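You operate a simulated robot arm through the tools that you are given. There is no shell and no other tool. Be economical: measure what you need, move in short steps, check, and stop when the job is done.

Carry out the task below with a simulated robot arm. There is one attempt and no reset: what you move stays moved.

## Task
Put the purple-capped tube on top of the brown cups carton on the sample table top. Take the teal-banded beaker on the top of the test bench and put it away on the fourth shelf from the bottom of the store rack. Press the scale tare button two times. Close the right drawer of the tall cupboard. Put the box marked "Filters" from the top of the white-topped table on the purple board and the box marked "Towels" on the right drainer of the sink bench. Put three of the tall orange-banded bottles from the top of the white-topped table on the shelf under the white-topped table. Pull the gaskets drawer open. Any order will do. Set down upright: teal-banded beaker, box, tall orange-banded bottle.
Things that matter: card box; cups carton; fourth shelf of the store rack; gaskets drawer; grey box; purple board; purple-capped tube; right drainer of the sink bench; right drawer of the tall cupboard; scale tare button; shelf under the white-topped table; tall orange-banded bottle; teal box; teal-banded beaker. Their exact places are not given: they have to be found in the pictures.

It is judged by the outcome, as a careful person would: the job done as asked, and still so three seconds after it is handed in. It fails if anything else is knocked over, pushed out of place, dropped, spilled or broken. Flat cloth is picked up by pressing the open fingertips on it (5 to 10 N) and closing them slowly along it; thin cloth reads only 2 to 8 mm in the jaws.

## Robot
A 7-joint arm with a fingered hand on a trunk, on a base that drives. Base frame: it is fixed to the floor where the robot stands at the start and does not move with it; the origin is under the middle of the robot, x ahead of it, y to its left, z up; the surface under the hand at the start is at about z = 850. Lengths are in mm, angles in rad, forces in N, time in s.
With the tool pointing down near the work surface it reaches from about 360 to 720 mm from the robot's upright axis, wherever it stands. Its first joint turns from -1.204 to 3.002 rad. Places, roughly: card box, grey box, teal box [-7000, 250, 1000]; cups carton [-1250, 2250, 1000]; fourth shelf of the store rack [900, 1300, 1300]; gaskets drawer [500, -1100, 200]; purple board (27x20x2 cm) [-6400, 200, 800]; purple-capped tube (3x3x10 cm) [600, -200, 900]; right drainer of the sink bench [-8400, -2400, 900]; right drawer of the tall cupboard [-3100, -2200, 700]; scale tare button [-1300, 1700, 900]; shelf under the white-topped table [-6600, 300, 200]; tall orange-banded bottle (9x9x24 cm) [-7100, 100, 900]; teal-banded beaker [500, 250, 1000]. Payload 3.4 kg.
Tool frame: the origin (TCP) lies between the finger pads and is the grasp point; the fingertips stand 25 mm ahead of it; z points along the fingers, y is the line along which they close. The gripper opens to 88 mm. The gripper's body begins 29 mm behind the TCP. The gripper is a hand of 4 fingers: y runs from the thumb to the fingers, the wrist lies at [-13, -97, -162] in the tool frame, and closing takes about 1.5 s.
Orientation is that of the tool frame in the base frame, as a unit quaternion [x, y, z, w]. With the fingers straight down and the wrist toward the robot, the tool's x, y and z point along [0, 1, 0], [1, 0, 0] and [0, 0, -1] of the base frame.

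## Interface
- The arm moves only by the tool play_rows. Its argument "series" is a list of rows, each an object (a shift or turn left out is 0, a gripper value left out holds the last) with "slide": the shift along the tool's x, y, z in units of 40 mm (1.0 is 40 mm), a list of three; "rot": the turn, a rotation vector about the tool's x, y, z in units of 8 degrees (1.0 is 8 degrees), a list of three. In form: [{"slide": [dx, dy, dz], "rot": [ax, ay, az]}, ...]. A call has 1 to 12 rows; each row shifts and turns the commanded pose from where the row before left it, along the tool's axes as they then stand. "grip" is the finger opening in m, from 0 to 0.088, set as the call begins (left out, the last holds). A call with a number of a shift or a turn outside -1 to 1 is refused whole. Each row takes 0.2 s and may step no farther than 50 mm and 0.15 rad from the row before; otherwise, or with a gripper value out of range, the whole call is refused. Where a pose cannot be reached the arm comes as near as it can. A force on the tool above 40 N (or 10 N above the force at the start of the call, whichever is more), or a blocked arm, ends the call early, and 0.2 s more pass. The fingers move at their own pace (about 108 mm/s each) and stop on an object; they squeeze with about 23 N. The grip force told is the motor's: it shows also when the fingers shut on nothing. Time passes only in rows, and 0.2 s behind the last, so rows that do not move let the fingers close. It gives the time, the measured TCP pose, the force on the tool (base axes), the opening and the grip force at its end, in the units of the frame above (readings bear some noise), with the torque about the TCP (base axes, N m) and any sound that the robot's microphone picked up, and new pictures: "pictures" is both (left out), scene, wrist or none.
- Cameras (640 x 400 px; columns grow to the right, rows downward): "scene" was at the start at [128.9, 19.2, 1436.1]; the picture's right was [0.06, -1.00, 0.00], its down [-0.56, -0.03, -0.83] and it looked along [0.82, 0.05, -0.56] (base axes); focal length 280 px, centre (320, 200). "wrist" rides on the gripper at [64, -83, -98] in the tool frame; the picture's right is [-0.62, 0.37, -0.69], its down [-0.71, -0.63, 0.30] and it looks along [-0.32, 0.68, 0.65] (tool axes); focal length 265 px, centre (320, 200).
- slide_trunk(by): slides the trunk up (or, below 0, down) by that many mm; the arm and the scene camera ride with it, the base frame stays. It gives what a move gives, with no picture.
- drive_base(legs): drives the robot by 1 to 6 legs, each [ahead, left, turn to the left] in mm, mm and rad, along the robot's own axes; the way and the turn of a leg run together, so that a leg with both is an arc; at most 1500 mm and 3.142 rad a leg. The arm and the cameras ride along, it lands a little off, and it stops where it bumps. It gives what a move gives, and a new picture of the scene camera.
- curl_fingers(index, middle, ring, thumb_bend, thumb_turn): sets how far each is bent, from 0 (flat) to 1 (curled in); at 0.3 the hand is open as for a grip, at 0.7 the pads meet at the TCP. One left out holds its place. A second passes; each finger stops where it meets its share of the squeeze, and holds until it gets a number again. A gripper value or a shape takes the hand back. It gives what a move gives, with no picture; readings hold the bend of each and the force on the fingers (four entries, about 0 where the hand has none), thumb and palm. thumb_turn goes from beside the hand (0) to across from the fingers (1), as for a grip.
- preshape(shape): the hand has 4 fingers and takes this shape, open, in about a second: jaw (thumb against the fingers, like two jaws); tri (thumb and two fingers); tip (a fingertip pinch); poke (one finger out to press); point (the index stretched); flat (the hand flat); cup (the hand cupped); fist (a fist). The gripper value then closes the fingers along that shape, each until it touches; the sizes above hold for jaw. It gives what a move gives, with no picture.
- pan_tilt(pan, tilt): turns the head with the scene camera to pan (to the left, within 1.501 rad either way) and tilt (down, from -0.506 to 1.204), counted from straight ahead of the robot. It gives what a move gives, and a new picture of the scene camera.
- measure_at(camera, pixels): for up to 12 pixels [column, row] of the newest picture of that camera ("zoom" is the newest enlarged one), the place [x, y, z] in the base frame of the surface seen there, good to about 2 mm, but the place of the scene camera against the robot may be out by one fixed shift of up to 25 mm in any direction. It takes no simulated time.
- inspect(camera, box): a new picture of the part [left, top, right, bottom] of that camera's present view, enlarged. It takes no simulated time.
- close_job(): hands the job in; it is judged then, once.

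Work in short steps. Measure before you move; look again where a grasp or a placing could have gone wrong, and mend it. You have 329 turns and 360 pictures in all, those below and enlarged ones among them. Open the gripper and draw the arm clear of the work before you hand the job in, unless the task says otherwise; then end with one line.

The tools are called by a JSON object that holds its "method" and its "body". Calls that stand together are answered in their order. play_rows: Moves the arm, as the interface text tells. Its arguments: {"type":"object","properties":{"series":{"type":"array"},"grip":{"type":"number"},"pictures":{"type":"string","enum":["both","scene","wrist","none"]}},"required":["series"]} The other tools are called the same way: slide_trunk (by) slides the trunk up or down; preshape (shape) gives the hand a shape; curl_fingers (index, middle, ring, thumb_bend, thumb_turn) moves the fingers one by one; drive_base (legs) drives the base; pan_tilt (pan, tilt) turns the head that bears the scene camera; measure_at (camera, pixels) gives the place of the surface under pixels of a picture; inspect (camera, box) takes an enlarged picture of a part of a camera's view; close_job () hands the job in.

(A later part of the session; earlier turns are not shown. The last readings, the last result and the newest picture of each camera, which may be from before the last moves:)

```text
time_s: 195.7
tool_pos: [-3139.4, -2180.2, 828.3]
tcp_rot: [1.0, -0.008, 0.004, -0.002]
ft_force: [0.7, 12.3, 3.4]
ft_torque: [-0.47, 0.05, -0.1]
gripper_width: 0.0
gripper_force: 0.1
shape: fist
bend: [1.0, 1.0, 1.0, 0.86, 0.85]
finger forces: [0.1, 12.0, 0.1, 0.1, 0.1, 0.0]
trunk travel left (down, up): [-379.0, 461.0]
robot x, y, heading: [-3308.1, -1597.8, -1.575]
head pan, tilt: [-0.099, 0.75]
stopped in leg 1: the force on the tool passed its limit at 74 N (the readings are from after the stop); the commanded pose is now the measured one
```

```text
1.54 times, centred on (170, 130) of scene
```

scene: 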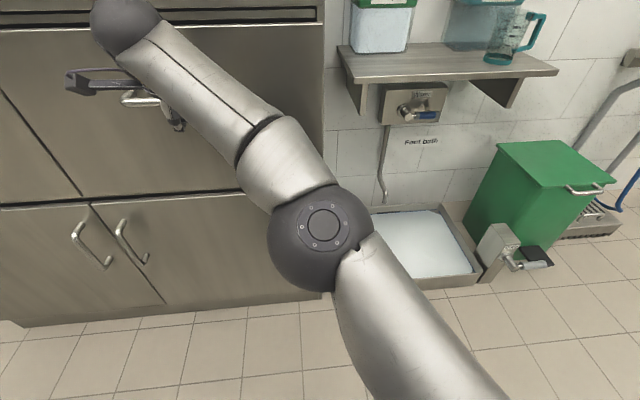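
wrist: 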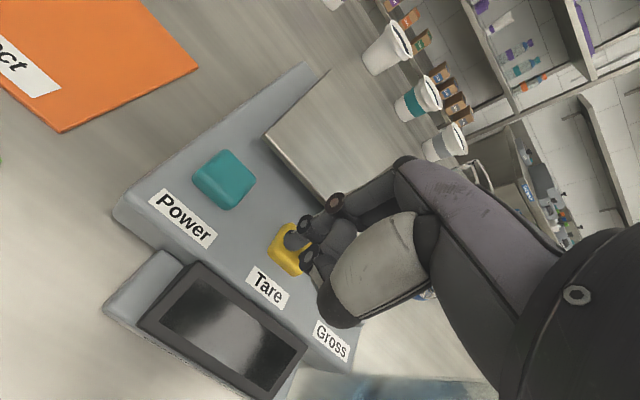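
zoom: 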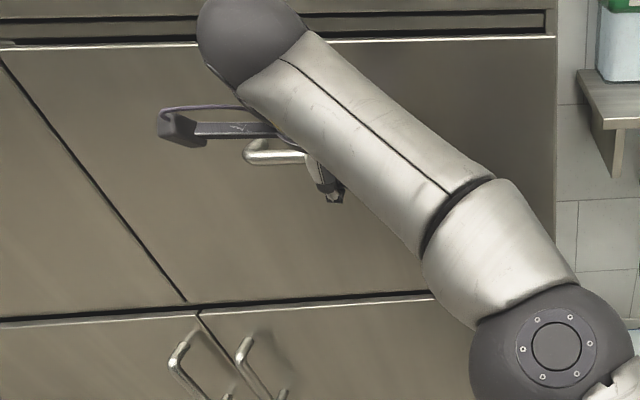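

The drawer is flush with the cupboard. Back off, raise the trunk, and turn west to see the way.

{"method": "drive_base", "body": {"legs": [[-140, 0, 0]]}}

{"method": "slide_trunk", "body": {"by": 345}}

{"method": "drive_base", "body": {"legs": [[0, 0, -1.57]]}}

{"method": "pan_tilt", "body": {"pan": -0.3, "tilt": 0.2}}

```text
time_s: 197.0
tool_pos: [-3139.5, -2039.3, 825.8]
tcp_rot: [1.0, -0.008, 0.004, -0.004]
ft_force: [0.1, -0.3, 0.4]
ft_torque: [-0.04, -0.01, 0.0]
gripper_width: 0.0
gripper_force: 0.0
shape: fist
bend: [1.0, 1.0, 1.0, 0.86, 0.85]
finger forces: [0.1, 0.0, 0.0, 0.0, 0.0, 0.0]
trunk travel left (down, up): [-379.0, 461.0]
robot x, y, heading: [-3306.6, -1453.4, -1.571]
head pan, tilt: [-0.099, 0.75]
```

scene: 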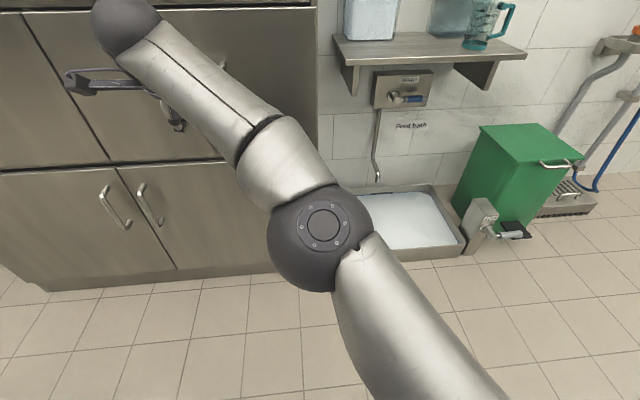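

```text
time_s: 200.4
tool_pos: [-3139.1, -2040.4, 1171.4]
tcp_rot: [1.0, -0.007, 0.004, -0.003]
ft_force: [-0.4, -0.8, 0.0]
ft_torque: [0.01, -0.02, -0.04]
gripper_width: 0.0
gripper_force: 0.0
shape: fist
bend: [1.0, 1.0, 1.0, 0.86, 0.85]
finger forces: [0.0, 0.0, 0.1, 0.0, 0.1, 0.1]
trunk travel left (down, up): [-724.0, 116.0]
robot x, y, heading: [-3306.6, -1454.9, -1.571]
head pan, tilt: [-0.099, 0.75]
```

```text
time_s: 204.7
tool_pos: [-3896.0, -1609.8, 1171.1]
tcp_rot: [-0.694, 0.72, -0.005, 0.0]
ft_force: [-0.4, -0.1, -0.6]
ft_torque: [0.02, -0.03, -0.01]
gripper_width: 0.1
gripper_force: 0.1
shape: fist
bend: [1.0, 1.0, 1.0, 0.86, 0.85]
finger forces: [0.0, 0.0, 0.0, 0.0, 0.0, 0.0]
trunk travel left (down, up): [-724.0, 116.0]
robot x, y, heading: [-3306.4, -1456.1, 3.115]
head pan, tilt: [-0.099, 0.75]
```

scene: 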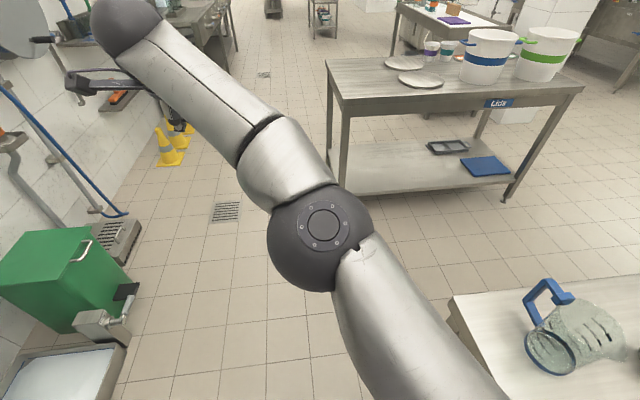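

```text
time_s: 205.7
tool_pos: [-3895.5, -1609.0, 1170.1]
tcp_rot: [-0.695, 0.719, -0.005, -0.001]
ft_force: [-0.3, 0.0, 0.0]
ft_torque: [-0.01, 0.01, 0.01]
gripper_width: 0.0
gripper_force: 0.1
shape: fist
bend: [1.0, 1.0, 1.0, 0.86, 0.85]
finger forces: [0.0, 0.0, 0.1, 0.0, 0.1, 0.0]
trunk travel left (down, up): [-724.0, 116.0]
robot x, y, heading: [-3306.5, -1456.1, 3.122]
head pan, tilt: [-0.3, 0.201]
```

scene: 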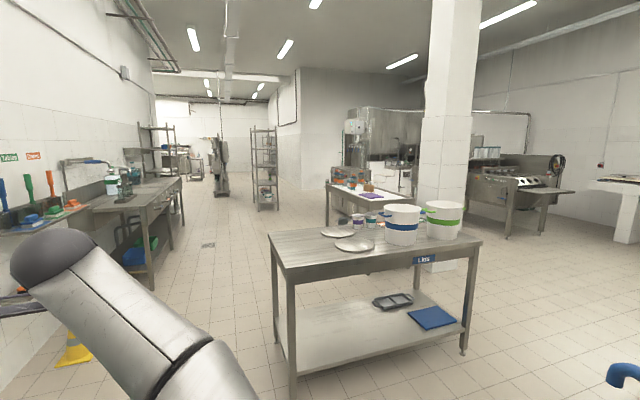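

The white-topped table (px 330–410,190) and sink bench (px 90–180,190) are visible. Zoom on them and measure.

{"method": "inspect", "body": {"camera": "scene", "box": [310, 130, 470, 260]}}

{"method": "measure_at", "body": {"camera": "scene", "pixels": [[372, 194], [330, 188], [410, 203], [290, 395], [275, 250], [480, 240], [150, 285], [180, 180], [265, 205], [232, 240], [70, 335], [462, 350]]}}

{"method": "inspect", "body": {"camera": "scene", "box": [0, 120, 200, 300]}}

```text
3.08 times, centred on (390, 195) of scene
```

zoom: 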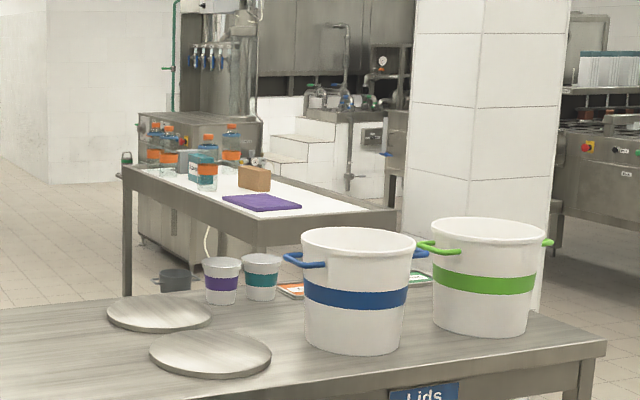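

```text
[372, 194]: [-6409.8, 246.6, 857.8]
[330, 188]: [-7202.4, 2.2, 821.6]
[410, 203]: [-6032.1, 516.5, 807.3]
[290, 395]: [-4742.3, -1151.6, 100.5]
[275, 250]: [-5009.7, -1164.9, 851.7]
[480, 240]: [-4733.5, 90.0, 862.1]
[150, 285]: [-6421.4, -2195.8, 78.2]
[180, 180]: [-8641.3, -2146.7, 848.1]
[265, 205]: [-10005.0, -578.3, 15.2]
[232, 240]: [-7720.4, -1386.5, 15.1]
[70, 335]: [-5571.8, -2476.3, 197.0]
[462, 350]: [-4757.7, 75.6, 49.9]
```

```text
2.22 times, centred on (100, 210) of scene
```

zoom: 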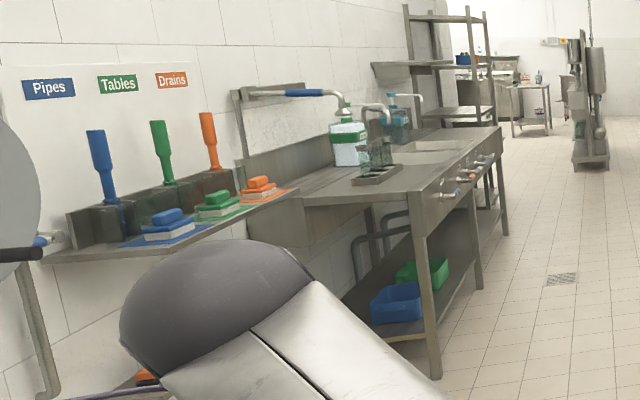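

Drive west past the Lids table along y≈-1650, then up to the south side of the white-topped table, facing it.

{"method": "drive_base", "body": {"legs": [[700, 160, 0.02], [1400, 40, 0], [1300, 0, 0], [0, -700, 0], [0, 0, -1.57]]}}

{"method": "pan_tilt", "body": {"pan": 0.0, "tilt": 0.45}}

```text
time_s: 229.5
tool_pos: [-6812.2, -331.4, 1171.0]
tcp_rot: [0.025, 1.0, -0.003, -0.004]
ft_force: [0.2, -0.2, -0.4]
ft_torque: [-0.02, -0.02, 0.0]
gripper_width: 0.0
gripper_force: 0.1
shape: fist
bend: [1.0, 1.0, 1.0, 0.86, 0.85]
finger forces: [0.0, 0.1, 0.0, 0.1, 0.0, 0.0]
trunk travel left (down, up): [-724.0, 116.0]
robot x, y, heading: [-6667.4, -924.8, 1.535]
head pan, tilt: [-0.3, 0.201]
```

scene: 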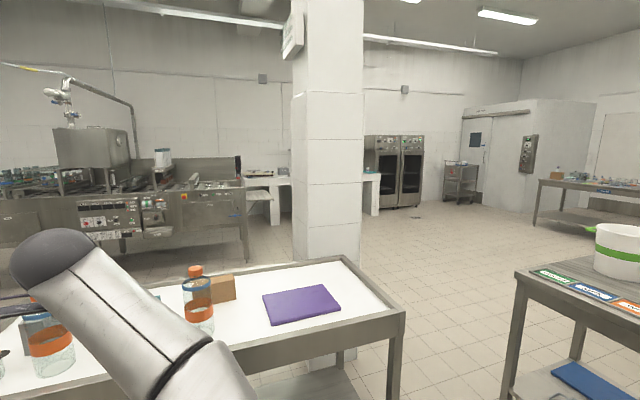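

```text
time_s: 230.3
tool_pos: [-6811.0, -331.1, 1172.0]
tcp_rot: [0.025, 1.0, -0.003, -0.005]
ft_force: [0.3, -0.1, 0.0]
ft_torque: [0.01, 0.01, 0.01]
gripper_width: 0.1
gripper_force: 0.0
shape: fist
bend: [1.0, 1.0, 1.0, 0.86, 0.85]
finger forces: [0.1, 0.0, 0.0, 0.0, 0.0, 0.0]
trunk travel left (down, up): [-724.0, 116.0]
robot x, y, heading: [-6668.8, -920.7, 1.535]
head pan, tilt: [0.0, 0.45]
```

scene: 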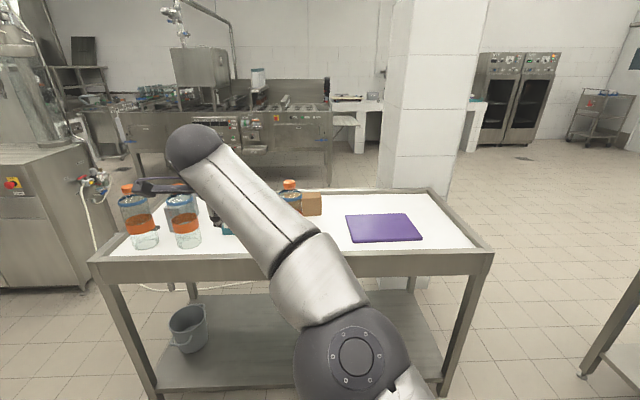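

{"method": "inspect", "body": {"camera": "scene", "box": [80, 150, 500, 400]}}

{"method": "measure_at", "body": {"camera": "scene", "pixels": [[90, 262], [493, 255], [430, 192], [383, 228], [347, 222], [420, 236], [145, 246], [187, 244], [312, 203], [185, 330], [250, 350], [160, 390]]}}

```text
1.52 times, centred on (290, 275) of scene
```

zoom: 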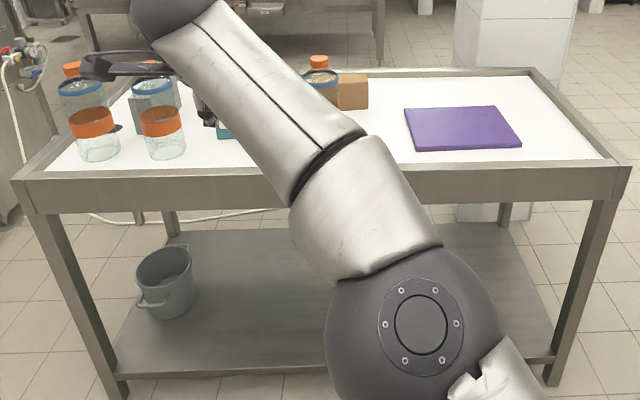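

```text
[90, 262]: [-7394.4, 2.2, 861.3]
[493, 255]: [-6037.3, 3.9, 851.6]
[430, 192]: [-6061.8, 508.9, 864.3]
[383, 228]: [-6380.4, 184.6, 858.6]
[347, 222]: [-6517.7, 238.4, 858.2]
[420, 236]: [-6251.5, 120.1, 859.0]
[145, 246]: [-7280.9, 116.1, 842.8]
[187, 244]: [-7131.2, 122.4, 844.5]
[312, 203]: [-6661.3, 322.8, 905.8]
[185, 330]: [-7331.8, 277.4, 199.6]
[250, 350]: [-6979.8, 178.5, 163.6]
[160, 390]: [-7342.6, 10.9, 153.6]
```

{"method": "inspect", "body": {"camera": "wrist", "box": [0, 0, 640, 400]}}

```text
1.00 times, centred on (320, 200) of wrist (not enlarged: the box is as wide or as high as the picture)
```

zoom: 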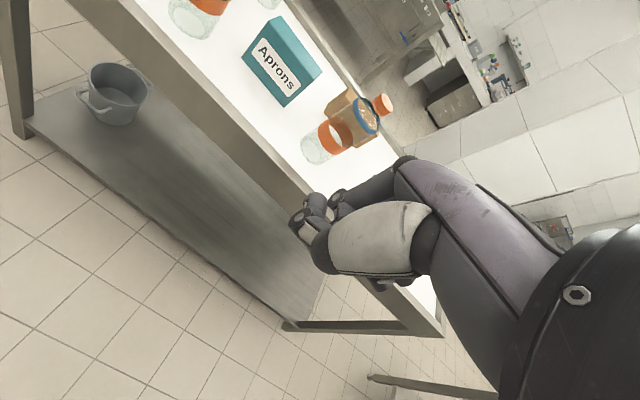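

The teal box says "Aprons". Move west 400 mm to view the rest.

{"method": "drive_base", "body": {"legs": [[0, 450, 0.03]]}}

{"method": "inspect", "body": {"camera": "wrist", "box": [0, 0, 640, 400]}}

{"method": "pan_tilt", "body": {"pan": -0.45, "tilt": 0.5}}

```text
time_s: 233.0
tool_pos: [-7283.0, -327.7, 1171.9]
tcp_rot: [0.009, 1.0, -0.003, -0.004]
ft_force: [0.7, 0.3, -0.7]
ft_torque: [0.0, 0.0, -0.03]
gripper_width: 0.0
gripper_force: 0.2
shape: fist
bend: [1.0, 1.0, 1.0, 0.86, 0.85]
finger forces: [0.0, 0.1, 0.0, 0.0, 0.0, 0.1]
trunk travel left (down, up): [-724.0, 116.0]
robot x, y, heading: [-7116.1, -913.7, 1.562]
head pan, tilt: [0.0, 0.45]
```

scene: 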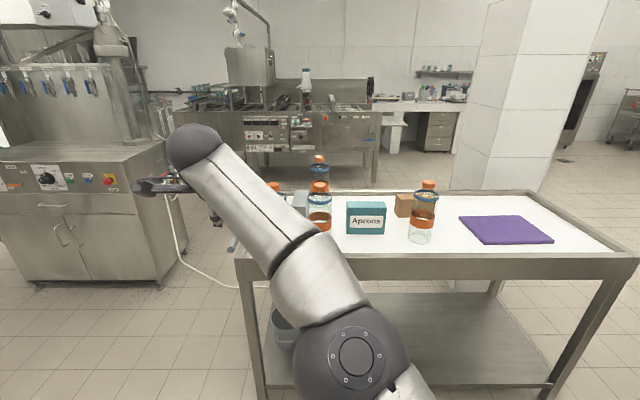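

```text
1.00 times, centred on (320, 200) of wrist (not enlarged: the box is as wide or as high as the picture)
```

zoom: 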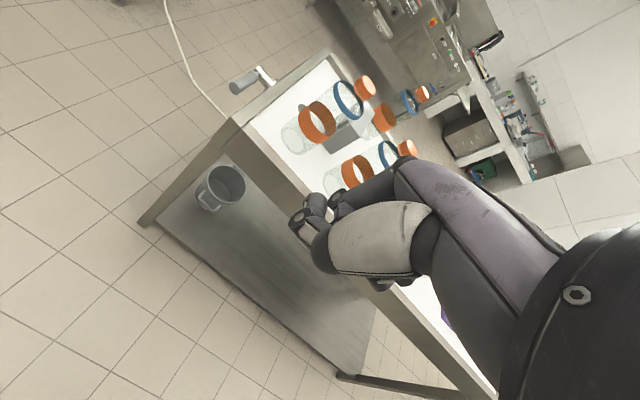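

```text
time_s: 233.9
tool_pos: [-7280.9, -327.5, 1170.9]
tcp_rot: [0.008, 1.0, -0.002, -0.004]
ft_force: [-0.2, -0.8, -0.2]
ft_torque: [0.0, 0.04, 0.03]
gripper_width: 0.0
gripper_force: 0.1
shape: fist
bend: [1.0, 1.0, 1.0, 0.86, 0.85]
finger forces: [0.1, 0.0, 0.0, 0.1, 0.0, 0.0]
trunk travel left (down, up): [-724.0, 116.0]
robot x, y, heading: [-7118.2, -911.9, 1.568]
head pan, tilt: [-0.45, 0.499]
```

scene: 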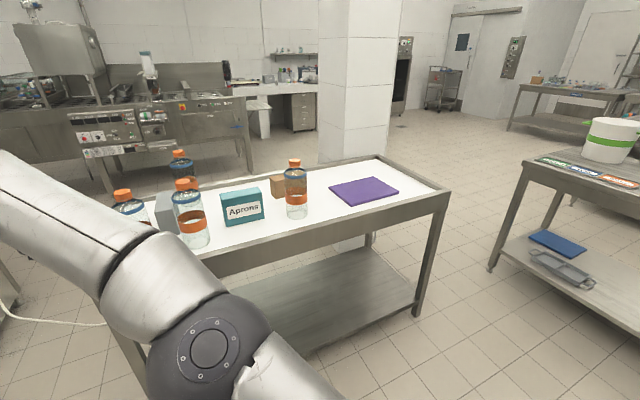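

Four orange-banded bottles, grey box, teal "Aprons" box and card box are visible. Zoom in and measure.

{"method": "inspect", "body": {"camera": "scene", "box": [100, 130, 420, 270]}}

{"method": "measure_at", "body": {"camera": "scene", "pixels": [[296, 212], [295, 162], [192, 240], [184, 180], [178, 153], [122, 191], [165, 205], [245, 190], [245, 222], [278, 177], [363, 190], [275, 195]]}}

```text
2.00 times, centred on (260, 200) of scene
```

zoom: 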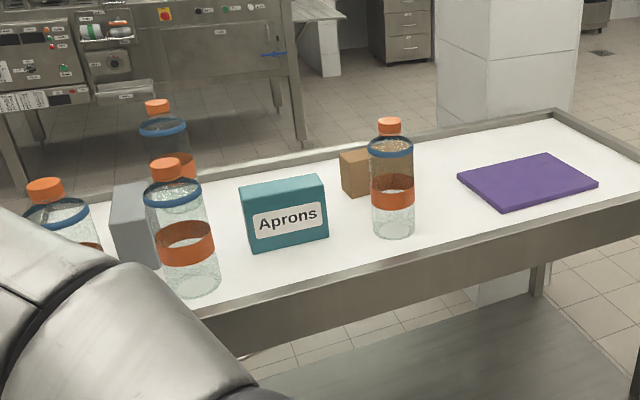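

```text
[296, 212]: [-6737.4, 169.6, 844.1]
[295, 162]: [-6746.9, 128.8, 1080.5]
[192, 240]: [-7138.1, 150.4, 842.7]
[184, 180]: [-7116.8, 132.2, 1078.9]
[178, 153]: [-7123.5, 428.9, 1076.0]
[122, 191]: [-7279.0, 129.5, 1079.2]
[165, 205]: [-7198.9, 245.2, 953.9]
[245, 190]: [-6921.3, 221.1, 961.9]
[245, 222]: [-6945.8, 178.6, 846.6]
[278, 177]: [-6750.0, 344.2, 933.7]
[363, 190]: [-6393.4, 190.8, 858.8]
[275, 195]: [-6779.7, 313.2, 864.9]
```

Move the robot so the wrist camera looks down on the card box and its labels.

{"method": "drive_base", "body": {"legs": [[0, -430, 0], [370, 0, 0]]}}

{"method": "inspect", "body": {"camera": "wrist", "box": [0, 0, 640, 400]}}

```text
time_s: 238.4
tool_pos: [-6857.0, 37.4, 1170.1]
tcp_rot: [0.008, 1.0, -0.003, -0.005]
ft_force: [0.1, 0.7, 0.2]
ft_torque: [0.02, -0.02, 0.0]
gripper_width: 0.1
gripper_force: 0.0
shape: fist
bend: [1.0, 1.0, 1.0, 0.86, 0.85]
finger forces: [0.0, 0.0, 0.1, 0.0, 0.0, 0.0]
trunk travel left (down, up): [-724.0, 116.0]
robot x, y, heading: [-6690.3, -546.2, 1.574]
head pan, tilt: [-0.45, 0.499]
```

scene: 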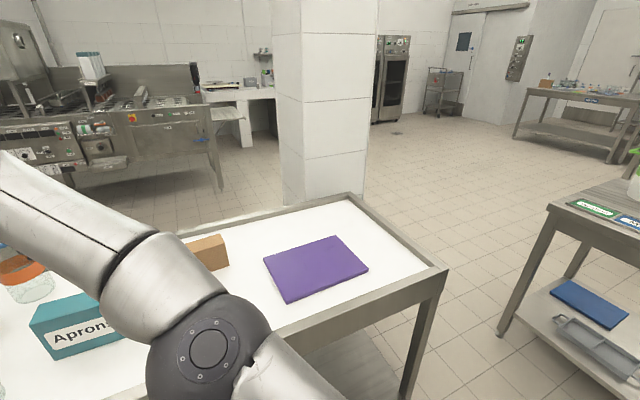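

```text
1.00 times, centred on (320, 200) of wrist (not enlarged: the box is as wide or as high as the picture)
```

zoom: 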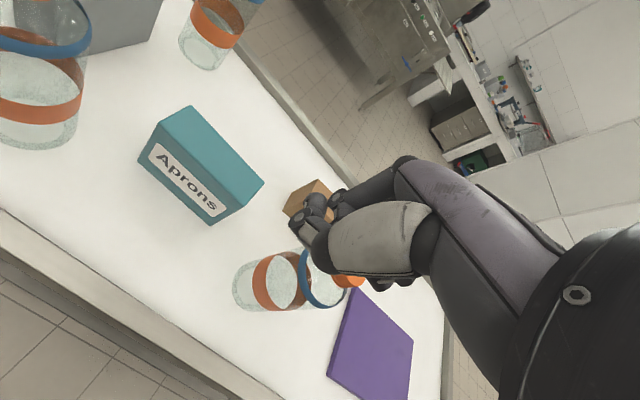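

Shift right 230 mm so the card box comes clear of the hand in the view.

{"method": "drive_base", "body": {"legs": [[0, -230, 0]]}}

{"method": "inspect", "body": {"camera": "wrist", "box": [0, 0, 640, 400]}}

```text
time_s: 240.2
tool_pos: [-6624.1, 38.5, 1171.2]
tcp_rot: [0.009, 1.0, -0.003, -0.004]
ft_force: [-0.3, -0.3, -0.5]
ft_torque: [0.0, 0.01, -0.01]
gripper_width: 0.1
gripper_force: 0.0
shape: fist
bend: [1.0, 1.0, 1.0, 0.86, 0.85]
finger forces: [0.0, 0.1, 0.0, 0.1, 0.1, 0.0]
trunk travel left (down, up): [-724.0, 116.0]
robot x, y, heading: [-6459.2, -549.4, 1.566]
head pan, tilt: [-0.45, 0.499]
```

scene: 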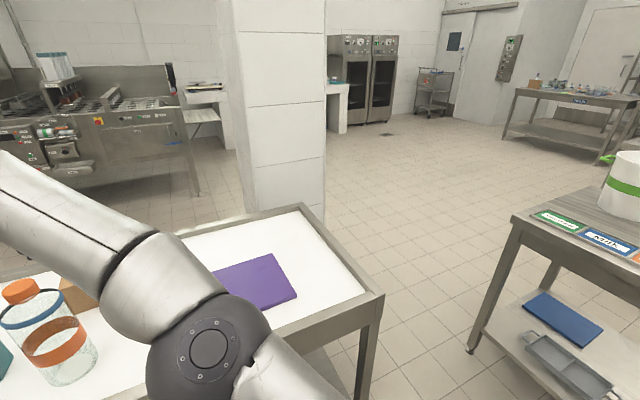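

```text
1.00 times, centred on (320, 200) of wrist (not enlarged: the box is as wide or as high as the picture)
```

zoom: 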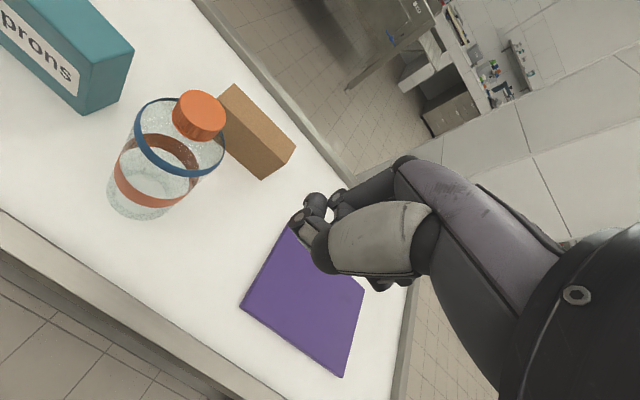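

No label on the card box's visible faces; labels may be on the far (north) side. Measure the column to plan a look from the northeast.

{"method": "measure_at", "body": {"camera": "scene", "pixels": [[245, 205], [324, 190], [300, 100], [322, 215], [340, 135], [200, 185], [385, 295], [300, 205], [480, 350], [520, 215], [400, 180]]}}

{"method": "inspect", "body": {"camera": "wrist", "box": [0, 0, 320, 200]}}

```text
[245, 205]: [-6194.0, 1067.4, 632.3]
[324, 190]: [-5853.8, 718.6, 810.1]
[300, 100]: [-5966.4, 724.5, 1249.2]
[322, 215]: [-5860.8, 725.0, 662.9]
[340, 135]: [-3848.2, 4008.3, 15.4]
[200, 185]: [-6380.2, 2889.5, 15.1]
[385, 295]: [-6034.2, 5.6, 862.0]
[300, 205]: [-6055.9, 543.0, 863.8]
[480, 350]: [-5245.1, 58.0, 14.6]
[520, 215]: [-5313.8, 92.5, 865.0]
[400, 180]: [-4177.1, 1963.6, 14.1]
```

```text
2.00 times, centred on (160, 100) of wrist
```

zoom: 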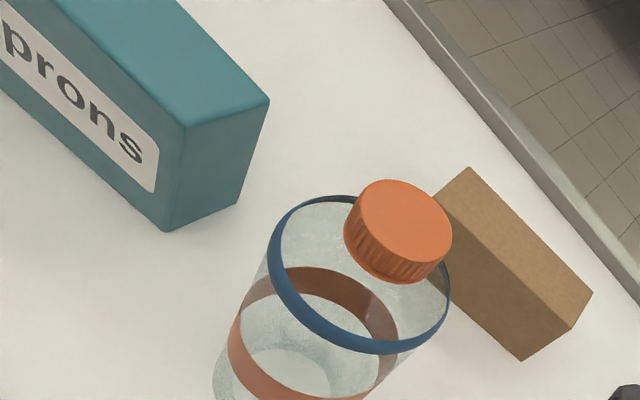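

North access is awkward, so I'll grasp the card box and turn it to read its label. Measure its geometry.

{"method": "measure_at", "body": {"camera": "zoom", "pixels": [[470, 170], [590, 292], [570, 328], [455, 190], [522, 358], [520, 250], [545, 275], [480, 270], [550, 340], [440, 195], [200, 115], [265, 105]]}}

```text
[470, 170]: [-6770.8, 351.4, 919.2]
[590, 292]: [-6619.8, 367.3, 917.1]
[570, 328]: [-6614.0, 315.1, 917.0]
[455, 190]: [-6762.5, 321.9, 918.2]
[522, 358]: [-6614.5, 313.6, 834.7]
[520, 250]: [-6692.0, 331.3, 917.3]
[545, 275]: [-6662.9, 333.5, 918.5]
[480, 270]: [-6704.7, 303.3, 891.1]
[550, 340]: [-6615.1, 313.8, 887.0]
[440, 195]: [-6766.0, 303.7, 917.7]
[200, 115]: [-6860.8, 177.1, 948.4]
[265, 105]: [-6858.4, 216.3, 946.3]
```

Bottle A stands close to the card box, so the bottles go first. Measure bottle A's cap (zoom (405,225)) precisely, and the elbow height.

{"method": "measure_at", "body": {"camera": "zoom", "pixels": [[405, 225], [375, 190], [440, 250], [420, 195], [385, 250], [360, 215], [450, 225], [400, 270], [360, 250]]}}

{"method": "measure_at", "body": {"camera": "scene", "pixels": [[210, 345], [180, 280], [120, 240], [290, 370]]}}

{"method": "preshape", "body": {"shape": "jaw"}}

```text
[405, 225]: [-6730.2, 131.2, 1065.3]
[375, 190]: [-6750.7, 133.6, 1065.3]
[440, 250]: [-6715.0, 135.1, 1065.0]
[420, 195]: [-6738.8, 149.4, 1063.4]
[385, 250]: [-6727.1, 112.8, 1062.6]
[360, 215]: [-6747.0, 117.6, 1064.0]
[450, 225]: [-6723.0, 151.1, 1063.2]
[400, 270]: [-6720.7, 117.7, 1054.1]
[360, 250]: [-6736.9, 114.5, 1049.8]
```

```text
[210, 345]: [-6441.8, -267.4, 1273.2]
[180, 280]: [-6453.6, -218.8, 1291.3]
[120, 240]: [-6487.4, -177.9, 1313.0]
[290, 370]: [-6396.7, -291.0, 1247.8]
```

```text
time_s: 241.1
tool_pos: [-6625.2, 39.1, 1169.8]
tcp_rot: [0.011, 1.0, -0.003, -0.005]
ft_force: [0.1, -0.9, 0.2]
ft_torque: [0.01, -0.01, 0.02]
gripper_width: 87.5
gripper_force: 0.0
shape: jaw
bend: [0.3, 0.3, 0.3, 0.3, 0.97]
finger forces: [0.0, 0.0, 0.1, 0.0, 0.1, 0.1]
trunk travel left (down, up): [-724.0, 116.0]
robot x, y, heading: [-6462.7, -542.8, 1.565]
head pan, tilt: [-0.45, 0.499]
```

Cap A centre (-6732,132), top 1065, radius ~20. Drive so the TCP is above it.

{"method": "drive_base", "body": {"legs": [[93, 107, 0]]}}

{"method": "inspect", "body": {"camera": "wrist", "box": [160, 120, 480, 360]}}

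```text
time_s: 242.4
tool_pos: [-6734.7, 133.5, 1170.3]
tcp_rot: [0.009, 1.0, -0.004, -0.005]
ft_force: [-0.3, 0.1, 0.8]
ft_torque: [0.01, -0.03, 0.03]
gripper_width: 87.6
gripper_force: 0.1
shape: jaw
bend: [0.3, 0.3, 0.3, 0.3, 0.97]
finger forces: [0.1, 0.0, 0.1, 0.1, 0.0, 0.0]
trunk travel left (down, up): [-724.0, 116.0]
robot x, y, heading: [-6566.8, -451.1, 1.566]
head pan, tilt: [-0.45, 0.499]
```

scene: 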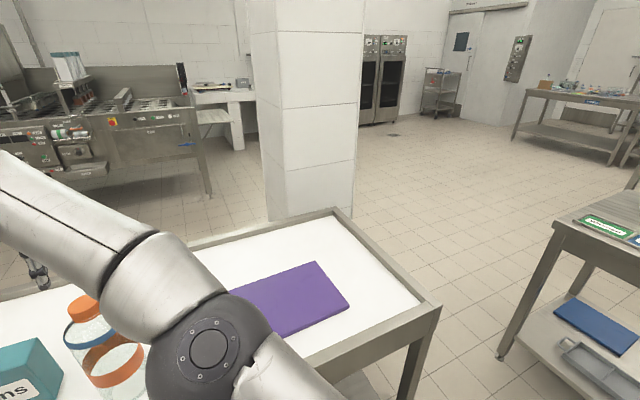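

```text
1.67 times, centred on (320, 240) of wrist
```

zoom: 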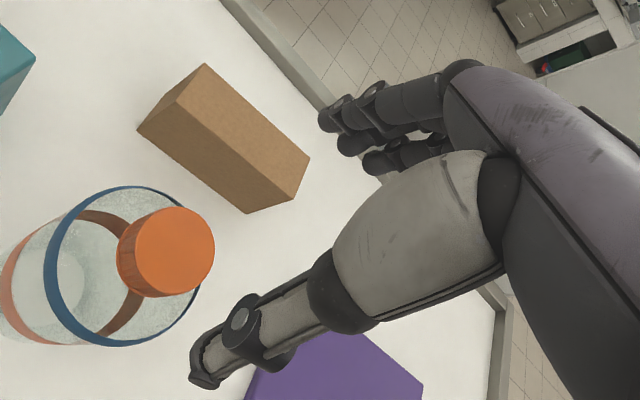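

Cap is centred below the hand. Descend 112 mm with 70 mm opening.

{"method": "play_rows", "body": {"series": [{"slide": [0, 0, 0.8]}, {"slide": [0, 0, 0.8]}, {"slide": [0, 0, 0.6]}, {"slide": [0, 0, 0.5]}], "grip": 0.07, "pictures": "wrist"}}

```text
time_s: 243.4
tool_pos: [-6734.4, 132.1, 1061.8]
tcp_rot: [0.011, 1.0, -0.003, -0.005]
ft_force: [-0.7, -0.4, -0.2]
ft_torque: [0.0, -0.02, 0.02]
gripper_width: 70.6
gripper_force: 0.1
shape: jaw
bend: [0.27, 0.34, 0.31, 0.49, 0.99]
finger forces: [0.0, 0.0, 0.0, 0.0, 0.1, 0.1]
trunk travel left (down, up): [-724.0, 116.0]
robot x, y, heading: [-6569.0, -449.1, 1.563]
head pan, tilt: [-0.45, 0.499]
```

wrist: 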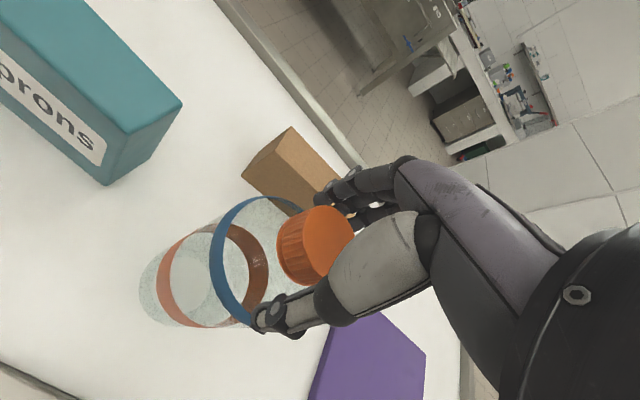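

Good position around the cap. Close the grip.

{"method": "play_rows", "body": {"series": [{}, {}, {}, {}, {}, {}, {}, {}], "grip": 0.02, "pictures": "wrist"}}

```text
time_s: 245.2
tool_pos: [-6735.6, 131.5, 1061.7]
tcp_rot: [0.01, 1.0, -0.004, -0.005]
ft_force: [0.0, 0.7, 1.6]
ft_torque: [0.12, 0.0, 0.03]
gripper_width: 32.5
gripper_force: 22.9
shape: jaw
bend: [0.74, 0.5, 0.54, 0.75, 1.0]
finger forces: [12.9, 7.6, 0.4, 0.0, 19.7, 0.0]
trunk travel left (down, up): [-724.0, 116.0]
robot x, y, heading: [-6571.2, -448.6, 1.565]
head pan, tilt: [-0.45, 0.499]
```

wrist: 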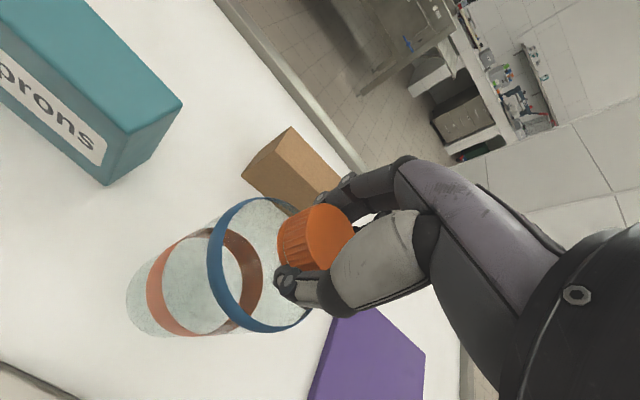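

Gripped at 32.5 mm. Lift 25 mm and check the hold.

{"method": "play_rows", "body": {"series": [{"slide": [0, 0, -0.3]}, {"slide": [0, 0, -0.3]}, {}], "pictures": "wrist"}}

```text
time_s: 246.0
tool_pos: [-6735.9, 131.8, 1087.4]
tcp_rot: [0.01, 1.0, -0.003, -0.004]
ft_force: [-0.6, 0.1, -0.2]
ft_torque: [-0.02, -0.02, 0.0]
gripper_width: 32.3
gripper_force: 22.4
shape: jaw
bend: [0.74, 0.5, 0.56, 0.75, 1.0]
finger forces: [12.4, 6.9, 1.5, 0.0, 20.3, 0.0]
trunk travel left (down, up): [-724.0, 116.0]
robot x, y, heading: [-6570.9, -447.2, 1.565]
head pan, tilt: [-0.45, 0.499]
```

wrist: 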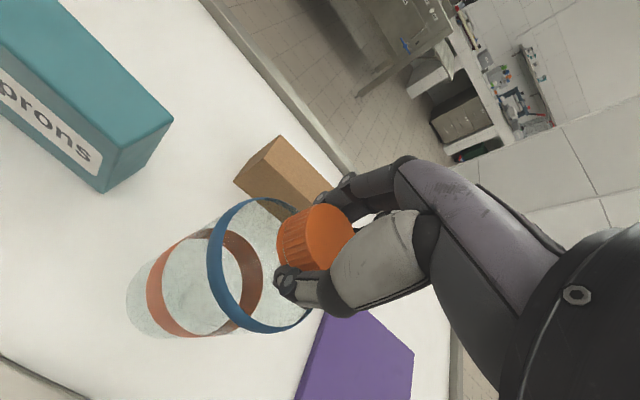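

Held. Lift 60 mm more and back the robot off so the bottle clears the table.

{"method": "play_rows", "body": {"series": [{"slide": [0, 0, -0.75]}, {"slide": [0, 0, -0.75]}], "pictures": "none"}}

{"method": "drive_base", "body": {"legs": [[-430, 0, 0]]}}

{"method": "inspect", "body": {"camera": "wrist", "box": [0, 0, 640, 400]}}

```text
time_s: 246.6
tool_pos: [-6732.2, 131.1, 1147.8]
tcp_rot: [0.009, 1.0, -0.003, -0.004]
ft_force: [-0.4, -0.6, -1.2]
ft_torque: [-0.02, 0.01, 0.01]
gripper_width: 32.1
gripper_force: 23.3
shape: jaw
bend: [0.74, 0.5, 0.56, 0.75, 1.0]
finger forces: [12.3, 6.8, 1.6, 0.1, 20.4, 0.0]
trunk travel left (down, up): [-724.0, 116.0]
robot x, y, heading: [-6566.4, -454.3, 1.566]
head pan, tilt: [-0.45, 0.499]
```

```text
time_s: 249.2
tool_pos: [-6738.4, -297.4, 1147.3]
tcp_rot: [0.007, 1.0, -0.003, -0.004]
ft_force: [-0.9, -0.3, -0.8]
ft_torque: [0.02, -0.01, 0.01]
gripper_width: 32.4
gripper_force: 23.2
shape: jaw
bend: [0.74, 0.5, 0.56, 0.75, 1.0]
finger forces: [12.4, 6.9, 1.5, 0.0, 20.4, 0.0]
trunk travel left (down, up): [-724.0, 116.0]
robot x, y, heading: [-6568.5, -884.3, 1.572]
head pan, tilt: [-0.45, 0.499]
```

scene: 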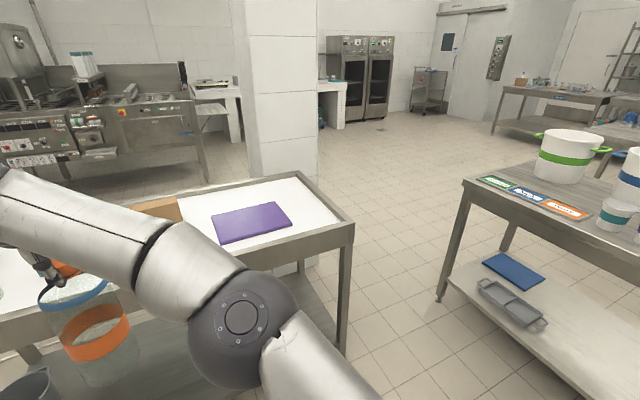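

```text
1.00 times, centred on (320, 200) of wrist (not enlarged: the box is as wide or as high as the picture)
```

zoom: 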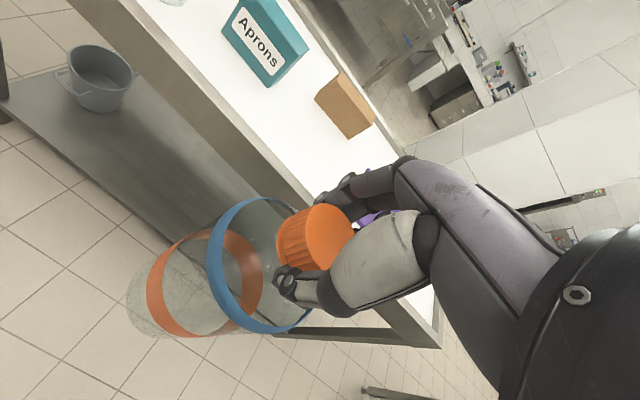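

Bottle is clear of the table. Lower: 40 mm by arm, then the trunk by 690.

{"method": "play_rows", "body": {"series": [{"slide": [0, 0, 0.5]}, {"slide": [0, 0, 0.5]}], "pictures": "none"}}

{"method": "slide_trunk", "body": {"by": -700}}

{"method": "pan_tilt", "body": {"pan": 0.3, "tilt": 0.2}}

{"method": "inspect", "body": {"camera": "wrist", "box": [0, 0, 640, 400]}}

```text
time_s: 249.8
tool_pos: [-6737.6, -298.6, 1107.6]
tcp_rot: [0.006, 1.0, -0.003, -0.004]
ft_force: [-0.4, 0.3, -1.1]
ft_torque: [0.01, 0.0, -0.02]
gripper_width: 32.5
gripper_force: 22.5
shape: jaw
bend: [0.74, 0.5, 0.56, 0.75, 1.0]
finger forces: [12.4, 6.8, 1.6, 0.0, 20.4, 0.0]
trunk travel left (down, up): [-724.0, 116.0]
robot x, y, heading: [-6570.7, -882.1, 1.572]
head pan, tilt: [-0.45, 0.499]
```

```text
refused: -700 is not a number from -400 to 400
```

```text
time_s: 250.9
tool_pos: [-6738.8, -297.9, 1108.2]
tcp_rot: [0.007, 1.0, -0.003, -0.004]
ft_force: [0.1, 0.4, -1.2]
ft_torque: [-0.01, 0.03, -0.02]
gripper_width: 32.6
gripper_force: 23.1
shape: jaw
bend: [0.74, 0.5, 0.56, 0.75, 1.0]
finger forces: [12.5, 6.9, 1.6, 0.0, 20.5, 0.1]
trunk travel left (down, up): [-724.0, 116.0]
robot x, y, heading: [-6567.7, -884.1, 1.574]
head pan, tilt: [0.3, 0.201]
```

scene: 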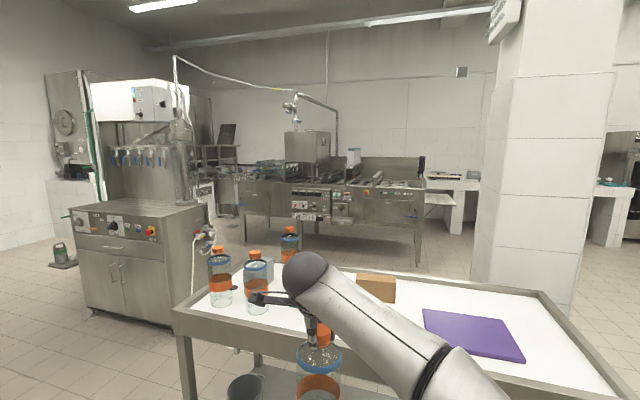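

```text
1.00 times, centred on (320, 200) of wrist (not enlarged: the box is as wide or as high as the picture)
```

zoom: 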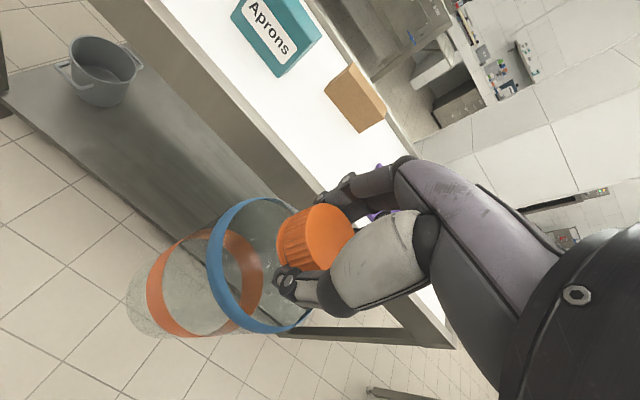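

{"method": "slide_trunk", "body": {"by": -400}}

{"method": "slide_trunk", "body": {"by": -280}}

{"method": "pan_tilt", "body": {"pan": 0.25, "tilt": 0.5}}

{"method": "inspect", "body": {"camera": "wrist", "box": [0, 0, 640, 400]}}

```text
time_s: 254.8
tool_pos: [-6738.3, -299.0, 706.7]
tcp_rot: [0.007, 1.0, -0.003, -0.005]
ft_force: [-0.3, 0.0, -0.8]
ft_torque: [-0.03, -0.01, 0.0]
gripper_width: 32.3
gripper_force: 22.4
shape: jaw
bend: [0.74, 0.5, 0.56, 0.75, 1.0]
finger forces: [12.3, 7.1, 1.6, 0.0, 20.4, 0.0]
trunk travel left (down, up): [-324.0, 516.0]
robot x, y, heading: [-6569.3, -882.0, 1.573]
head pan, tilt: [0.3, 0.201]
```

```text
time_s: 257.6
tool_pos: [-6738.3, -299.1, 427.4]
tcp_rot: [0.007, 1.0, -0.003, -0.004]
ft_force: [0.2, 0.1, -0.1]
ft_torque: [0.01, 0.03, -0.03]
gripper_width: 32.2
gripper_force: 23.4
shape: jaw
bend: [0.74, 0.5, 0.56, 0.75, 1.0]
finger forces: [12.3, 7.0, 1.6, 0.0, 20.5, 0.1]
trunk travel left (down, up): [-44.0, 796.0]
robot x, y, heading: [-6572.0, -881.5, 1.572]
head pan, tilt: [0.3, 0.201]
```

```text
time_s: 258.4
tool_pos: [-6739.0, -298.7, 427.4]
tcp_rot: [0.007, 1.0, -0.003, -0.005]
ft_force: [0.2, -0.6, -1.0]
ft_torque: [0.01, -0.01, 0.0]
gripper_width: 32.5
gripper_force: 23.2
shape: jaw
bend: [0.74, 0.5, 0.56, 0.75, 1.0]
finger forces: [12.3, 7.0, 1.6, 0.1, 20.5, 0.0]
trunk travel left (down, up): [-44.0, 796.0]
robot x, y, heading: [-6573.1, -879.8, 1.574]
head pan, tilt: [0.25, 0.499]
```

scene: 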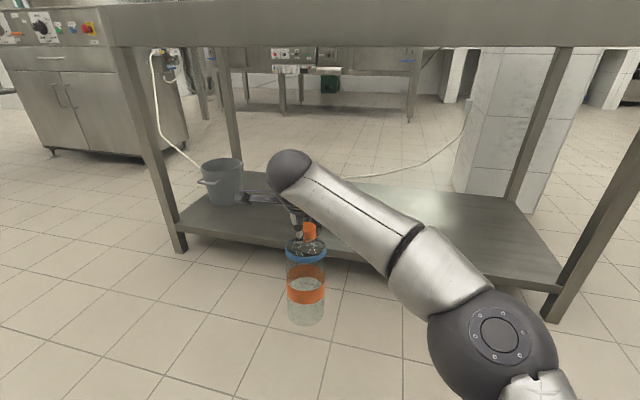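

```text
1.00 times, centred on (320, 200) of wrist (not enlarged: the box is as wide or as high as the picture)
```

zoom: 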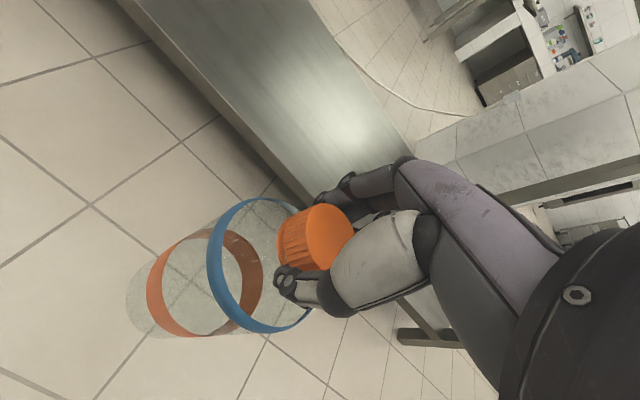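

Measure the shelf surface and edge, bucket, and the bottle's bottom.

{"method": "measure_at", "body": {"camera": "scene", "pixels": [[190, 218], [260, 215], [400, 205], [450, 230], [250, 240], [225, 205], [180, 250], [305, 325], [305, 250], [545, 285], [300, 30]]}}

{"method": "measure_at", "body": {"camera": "zoom", "pixels": [[300, 130], [230, 100], [290, 190], [128, 300], [145, 330], [155, 265]]}}

```text
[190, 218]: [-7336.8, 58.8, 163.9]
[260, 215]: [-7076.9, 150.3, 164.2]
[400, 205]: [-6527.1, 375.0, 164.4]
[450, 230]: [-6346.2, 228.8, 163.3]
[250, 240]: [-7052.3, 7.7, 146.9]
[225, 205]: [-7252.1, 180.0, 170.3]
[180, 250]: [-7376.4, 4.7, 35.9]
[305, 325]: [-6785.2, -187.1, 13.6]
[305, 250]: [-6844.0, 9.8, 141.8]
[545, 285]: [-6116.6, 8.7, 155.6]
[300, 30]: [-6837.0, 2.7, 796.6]
```

```text
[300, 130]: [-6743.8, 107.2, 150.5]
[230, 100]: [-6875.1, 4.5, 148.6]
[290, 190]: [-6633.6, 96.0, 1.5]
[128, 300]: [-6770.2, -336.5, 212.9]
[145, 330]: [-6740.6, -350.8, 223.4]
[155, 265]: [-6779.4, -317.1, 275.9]
```

Shelf is at z=150; all clear under the apron (≥770). Drive forward 430 to bring the bottle over the shelf.

{"method": "drive_base", "body": {"legs": [[430, 0, 0]]}}

{"method": "slide_trunk", "body": {"by": -28}}

{"method": "inspect", "body": {"camera": "wrist", "box": [0, 0, 640, 400]}}

```text
time_s: 261.1
tool_pos: [-6736.6, 134.8, 427.8]
tcp_rot: [0.008, 1.0, -0.004, -0.004]
ft_force: [0.2, -0.1, -0.6]
ft_torque: [0.01, 0.01, -0.01]
gripper_width: 32.2
gripper_force: 22.5
shape: jaw
bend: [0.74, 0.5, 0.56, 0.75, 1.0]
finger forces: [12.3, 7.0, 1.6, 0.1, 20.6, 0.0]
trunk travel left (down, up): [-44.0, 796.0]
robot x, y, heading: [-6569.2, -449.3, 1.569]
head pan, tilt: [0.25, 0.499]
```

scene: 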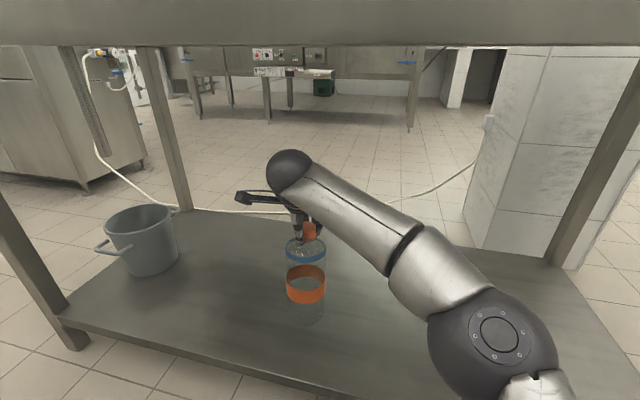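

```text
time_s: 261.8
tool_pos: [-6736.7, 135.7, 398.0]
tcp_rot: [0.008, 1.0, -0.003, -0.004]
ft_force: [0.7, -1.0, -0.2]
ft_torque: [0.04, 0.0, -0.01]
gripper_width: 32.1
gripper_force: 22.6
shape: jaw
bend: [0.74, 0.5, 0.56, 0.75, 1.0]
finger forces: [12.3, 7.0, 1.6, 0.0, 20.5, 0.1]
trunk travel left (down, up): [-16.0, 824.0]
robot x, y, heading: [-6570.5, -450.9, 1.569]
head pan, tilt: [0.25, 0.499]
```

```text
1.00 times, centred on (320, 200) of wrist (not enlarged: the box is as wide or as high as the picture)
```

zoom: 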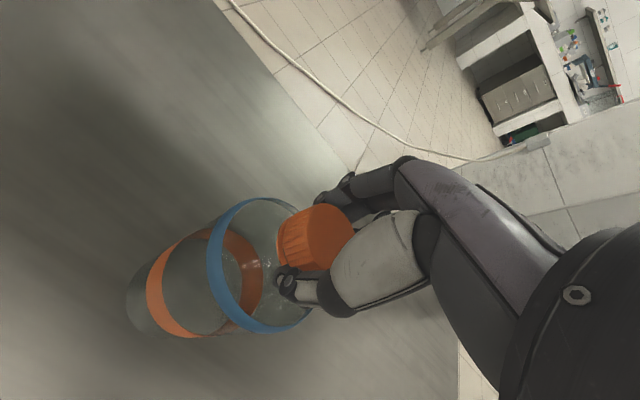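

Creep down with the arm until contact.

{"method": "play_rows", "body": {"series": [{"slide": [0, 0, 0.15]}, {"slide": [0, 0, 0.1]}, {}], "pictures": "none"}}

{"method": "play_rows", "body": {"series": [{"slide": [0, 0, 0.06]}, {"slide": [0, 0, 0.06]}, {}], "pictures": "none"}}

```text
time_s: 262.6
tool_pos: [-6736.0, 135.1, 388.7]
tcp_rot: [0.008, 1.0, -0.004, -0.005]
ft_force: [0.5, -0.5, -1.4]
ft_torque: [-0.01, -0.02, 0.0]
gripper_width: 32.1
gripper_force: 23.2
shape: jaw
bend: [0.74, 0.5, 0.56, 0.75, 1.0]
finger forces: [12.3, 7.0, 1.5, 0.0, 20.4, 0.0]
trunk travel left (down, up): [-16.0, 824.0]
robot x, y, heading: [-6571.9, -450.5, 1.567]
head pan, tilt: [0.25, 0.499]
```

```text
time_s: 263.4
tool_pos: [-6738.0, 134.6, 385.1]
tcp_rot: [0.007, 1.0, -0.003, -0.005]
ft_force: [0.1, -0.1, -0.3]
ft_torque: [0.04, 0.0, 0.04]
gripper_width: 32.3
gripper_force: 22.8
shape: jaw
bend: [0.74, 0.5, 0.56, 0.75, 1.0]
finger forces: [12.3, 7.1, 1.6, 0.0, 20.5, 0.1]
trunk travel left (down, up): [-16.0, 824.0]
robot x, y, heading: [-6568.4, -449.1, 1.564]
head pan, tilt: [0.25, 0.499]
```

{"method": "play_rows", "body": {"series": [{"slide": [0, 0, 0.05]}, {"slide": [0, 0, 0.05]}, {}], "pictures": "none"}}

{"method": "inspect", "body": {"camera": "scene", "box": [220, 140, 400, 340]}}

```text
time_s: 264.2
tool_pos: [-6736.8, 135.6, 382.9]
tcp_rot: [0.008, 1.0, -0.002, -0.005]
ft_force: [0.5, -2.3, 13.4]
ft_torque: [-0.21, -0.02, -0.01]
gripper_width: 32.5
gripper_force: 22.9
shape: jaw
bend: [0.74, 0.5, 0.56, 0.75, 1.0]
finger forces: [12.0, 8.8, 1.4, 0.0, 30.6, 0.0]
trunk travel left (down, up): [-16.0, 824.0]
robot x, y, heading: [-6571.7, -450.4, 1.571]
head pan, tilt: [0.25, 0.499]
```

```text
2.00 times, centred on (310, 240) of scene
```

zoom: 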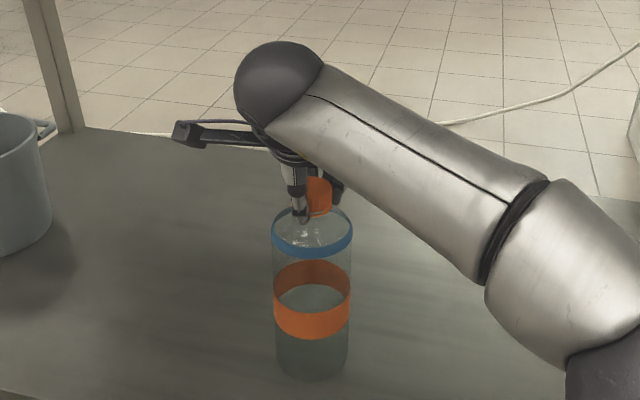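

Contact at the expected height. Ease 1 mm, open to 75 mm, rise 60 mm.

{"method": "play_rows", "body": {"series": [{"slide": [0, 0, -0.03]}, {}, {}, {}, {}], "grip": 0.075, "pictures": "none"}}

{"method": "play_rows", "body": {"series": [{"slide": [0, 0, -0.3]}, {"slide": [0, 0, -0.6]}, {"slide": [0, 0, -0.7]}], "pictures": "scene"}}

```text
time_s: 265.4
tool_pos: [-6736.8, 135.3, 381.7]
tcp_rot: [0.007, 1.0, -0.003, -0.004]
ft_force: [-0.1, 0.8, -0.1]
ft_torque: [-0.02, -0.01, 0.03]
gripper_width: 75.0
gripper_force: 0.0
shape: jaw
bend: [0.28, 0.33, 0.31, 0.43, 0.99]
finger forces: [0.0, 0.0, 0.0, 0.0, 0.0, 0.1]
trunk travel left (down, up): [-16.0, 824.0]
robot x, y, heading: [-6569.9, -447.3, 1.569]
head pan, tilt: [0.25, 0.499]
```

```text
time_s: 266.2
tool_pos: [-6735.3, 134.5, 447.0]
tcp_rot: [0.008, 1.0, -0.004, -0.005]
ft_force: [-0.4, -1.1, -0.4]
ft_torque: [-0.03, 0.01, -0.02]
gripper_width: 74.7
gripper_force: 0.0
shape: jaw
bend: [0.28, 0.33, 0.31, 0.43, 0.99]
finger forces: [0.1, 0.1, 0.0, 0.0, 0.0, 0.1]
trunk travel left (down, up): [-16.0, 824.0]
robot x, y, heading: [-6569.8, -449.3, 1.567]
head pan, tilt: [0.25, 0.499]
```

scene: 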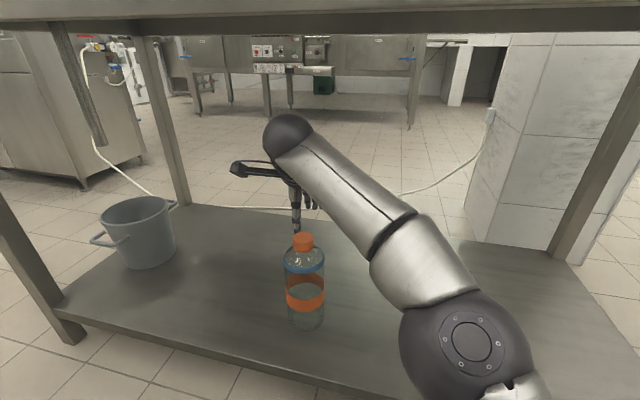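

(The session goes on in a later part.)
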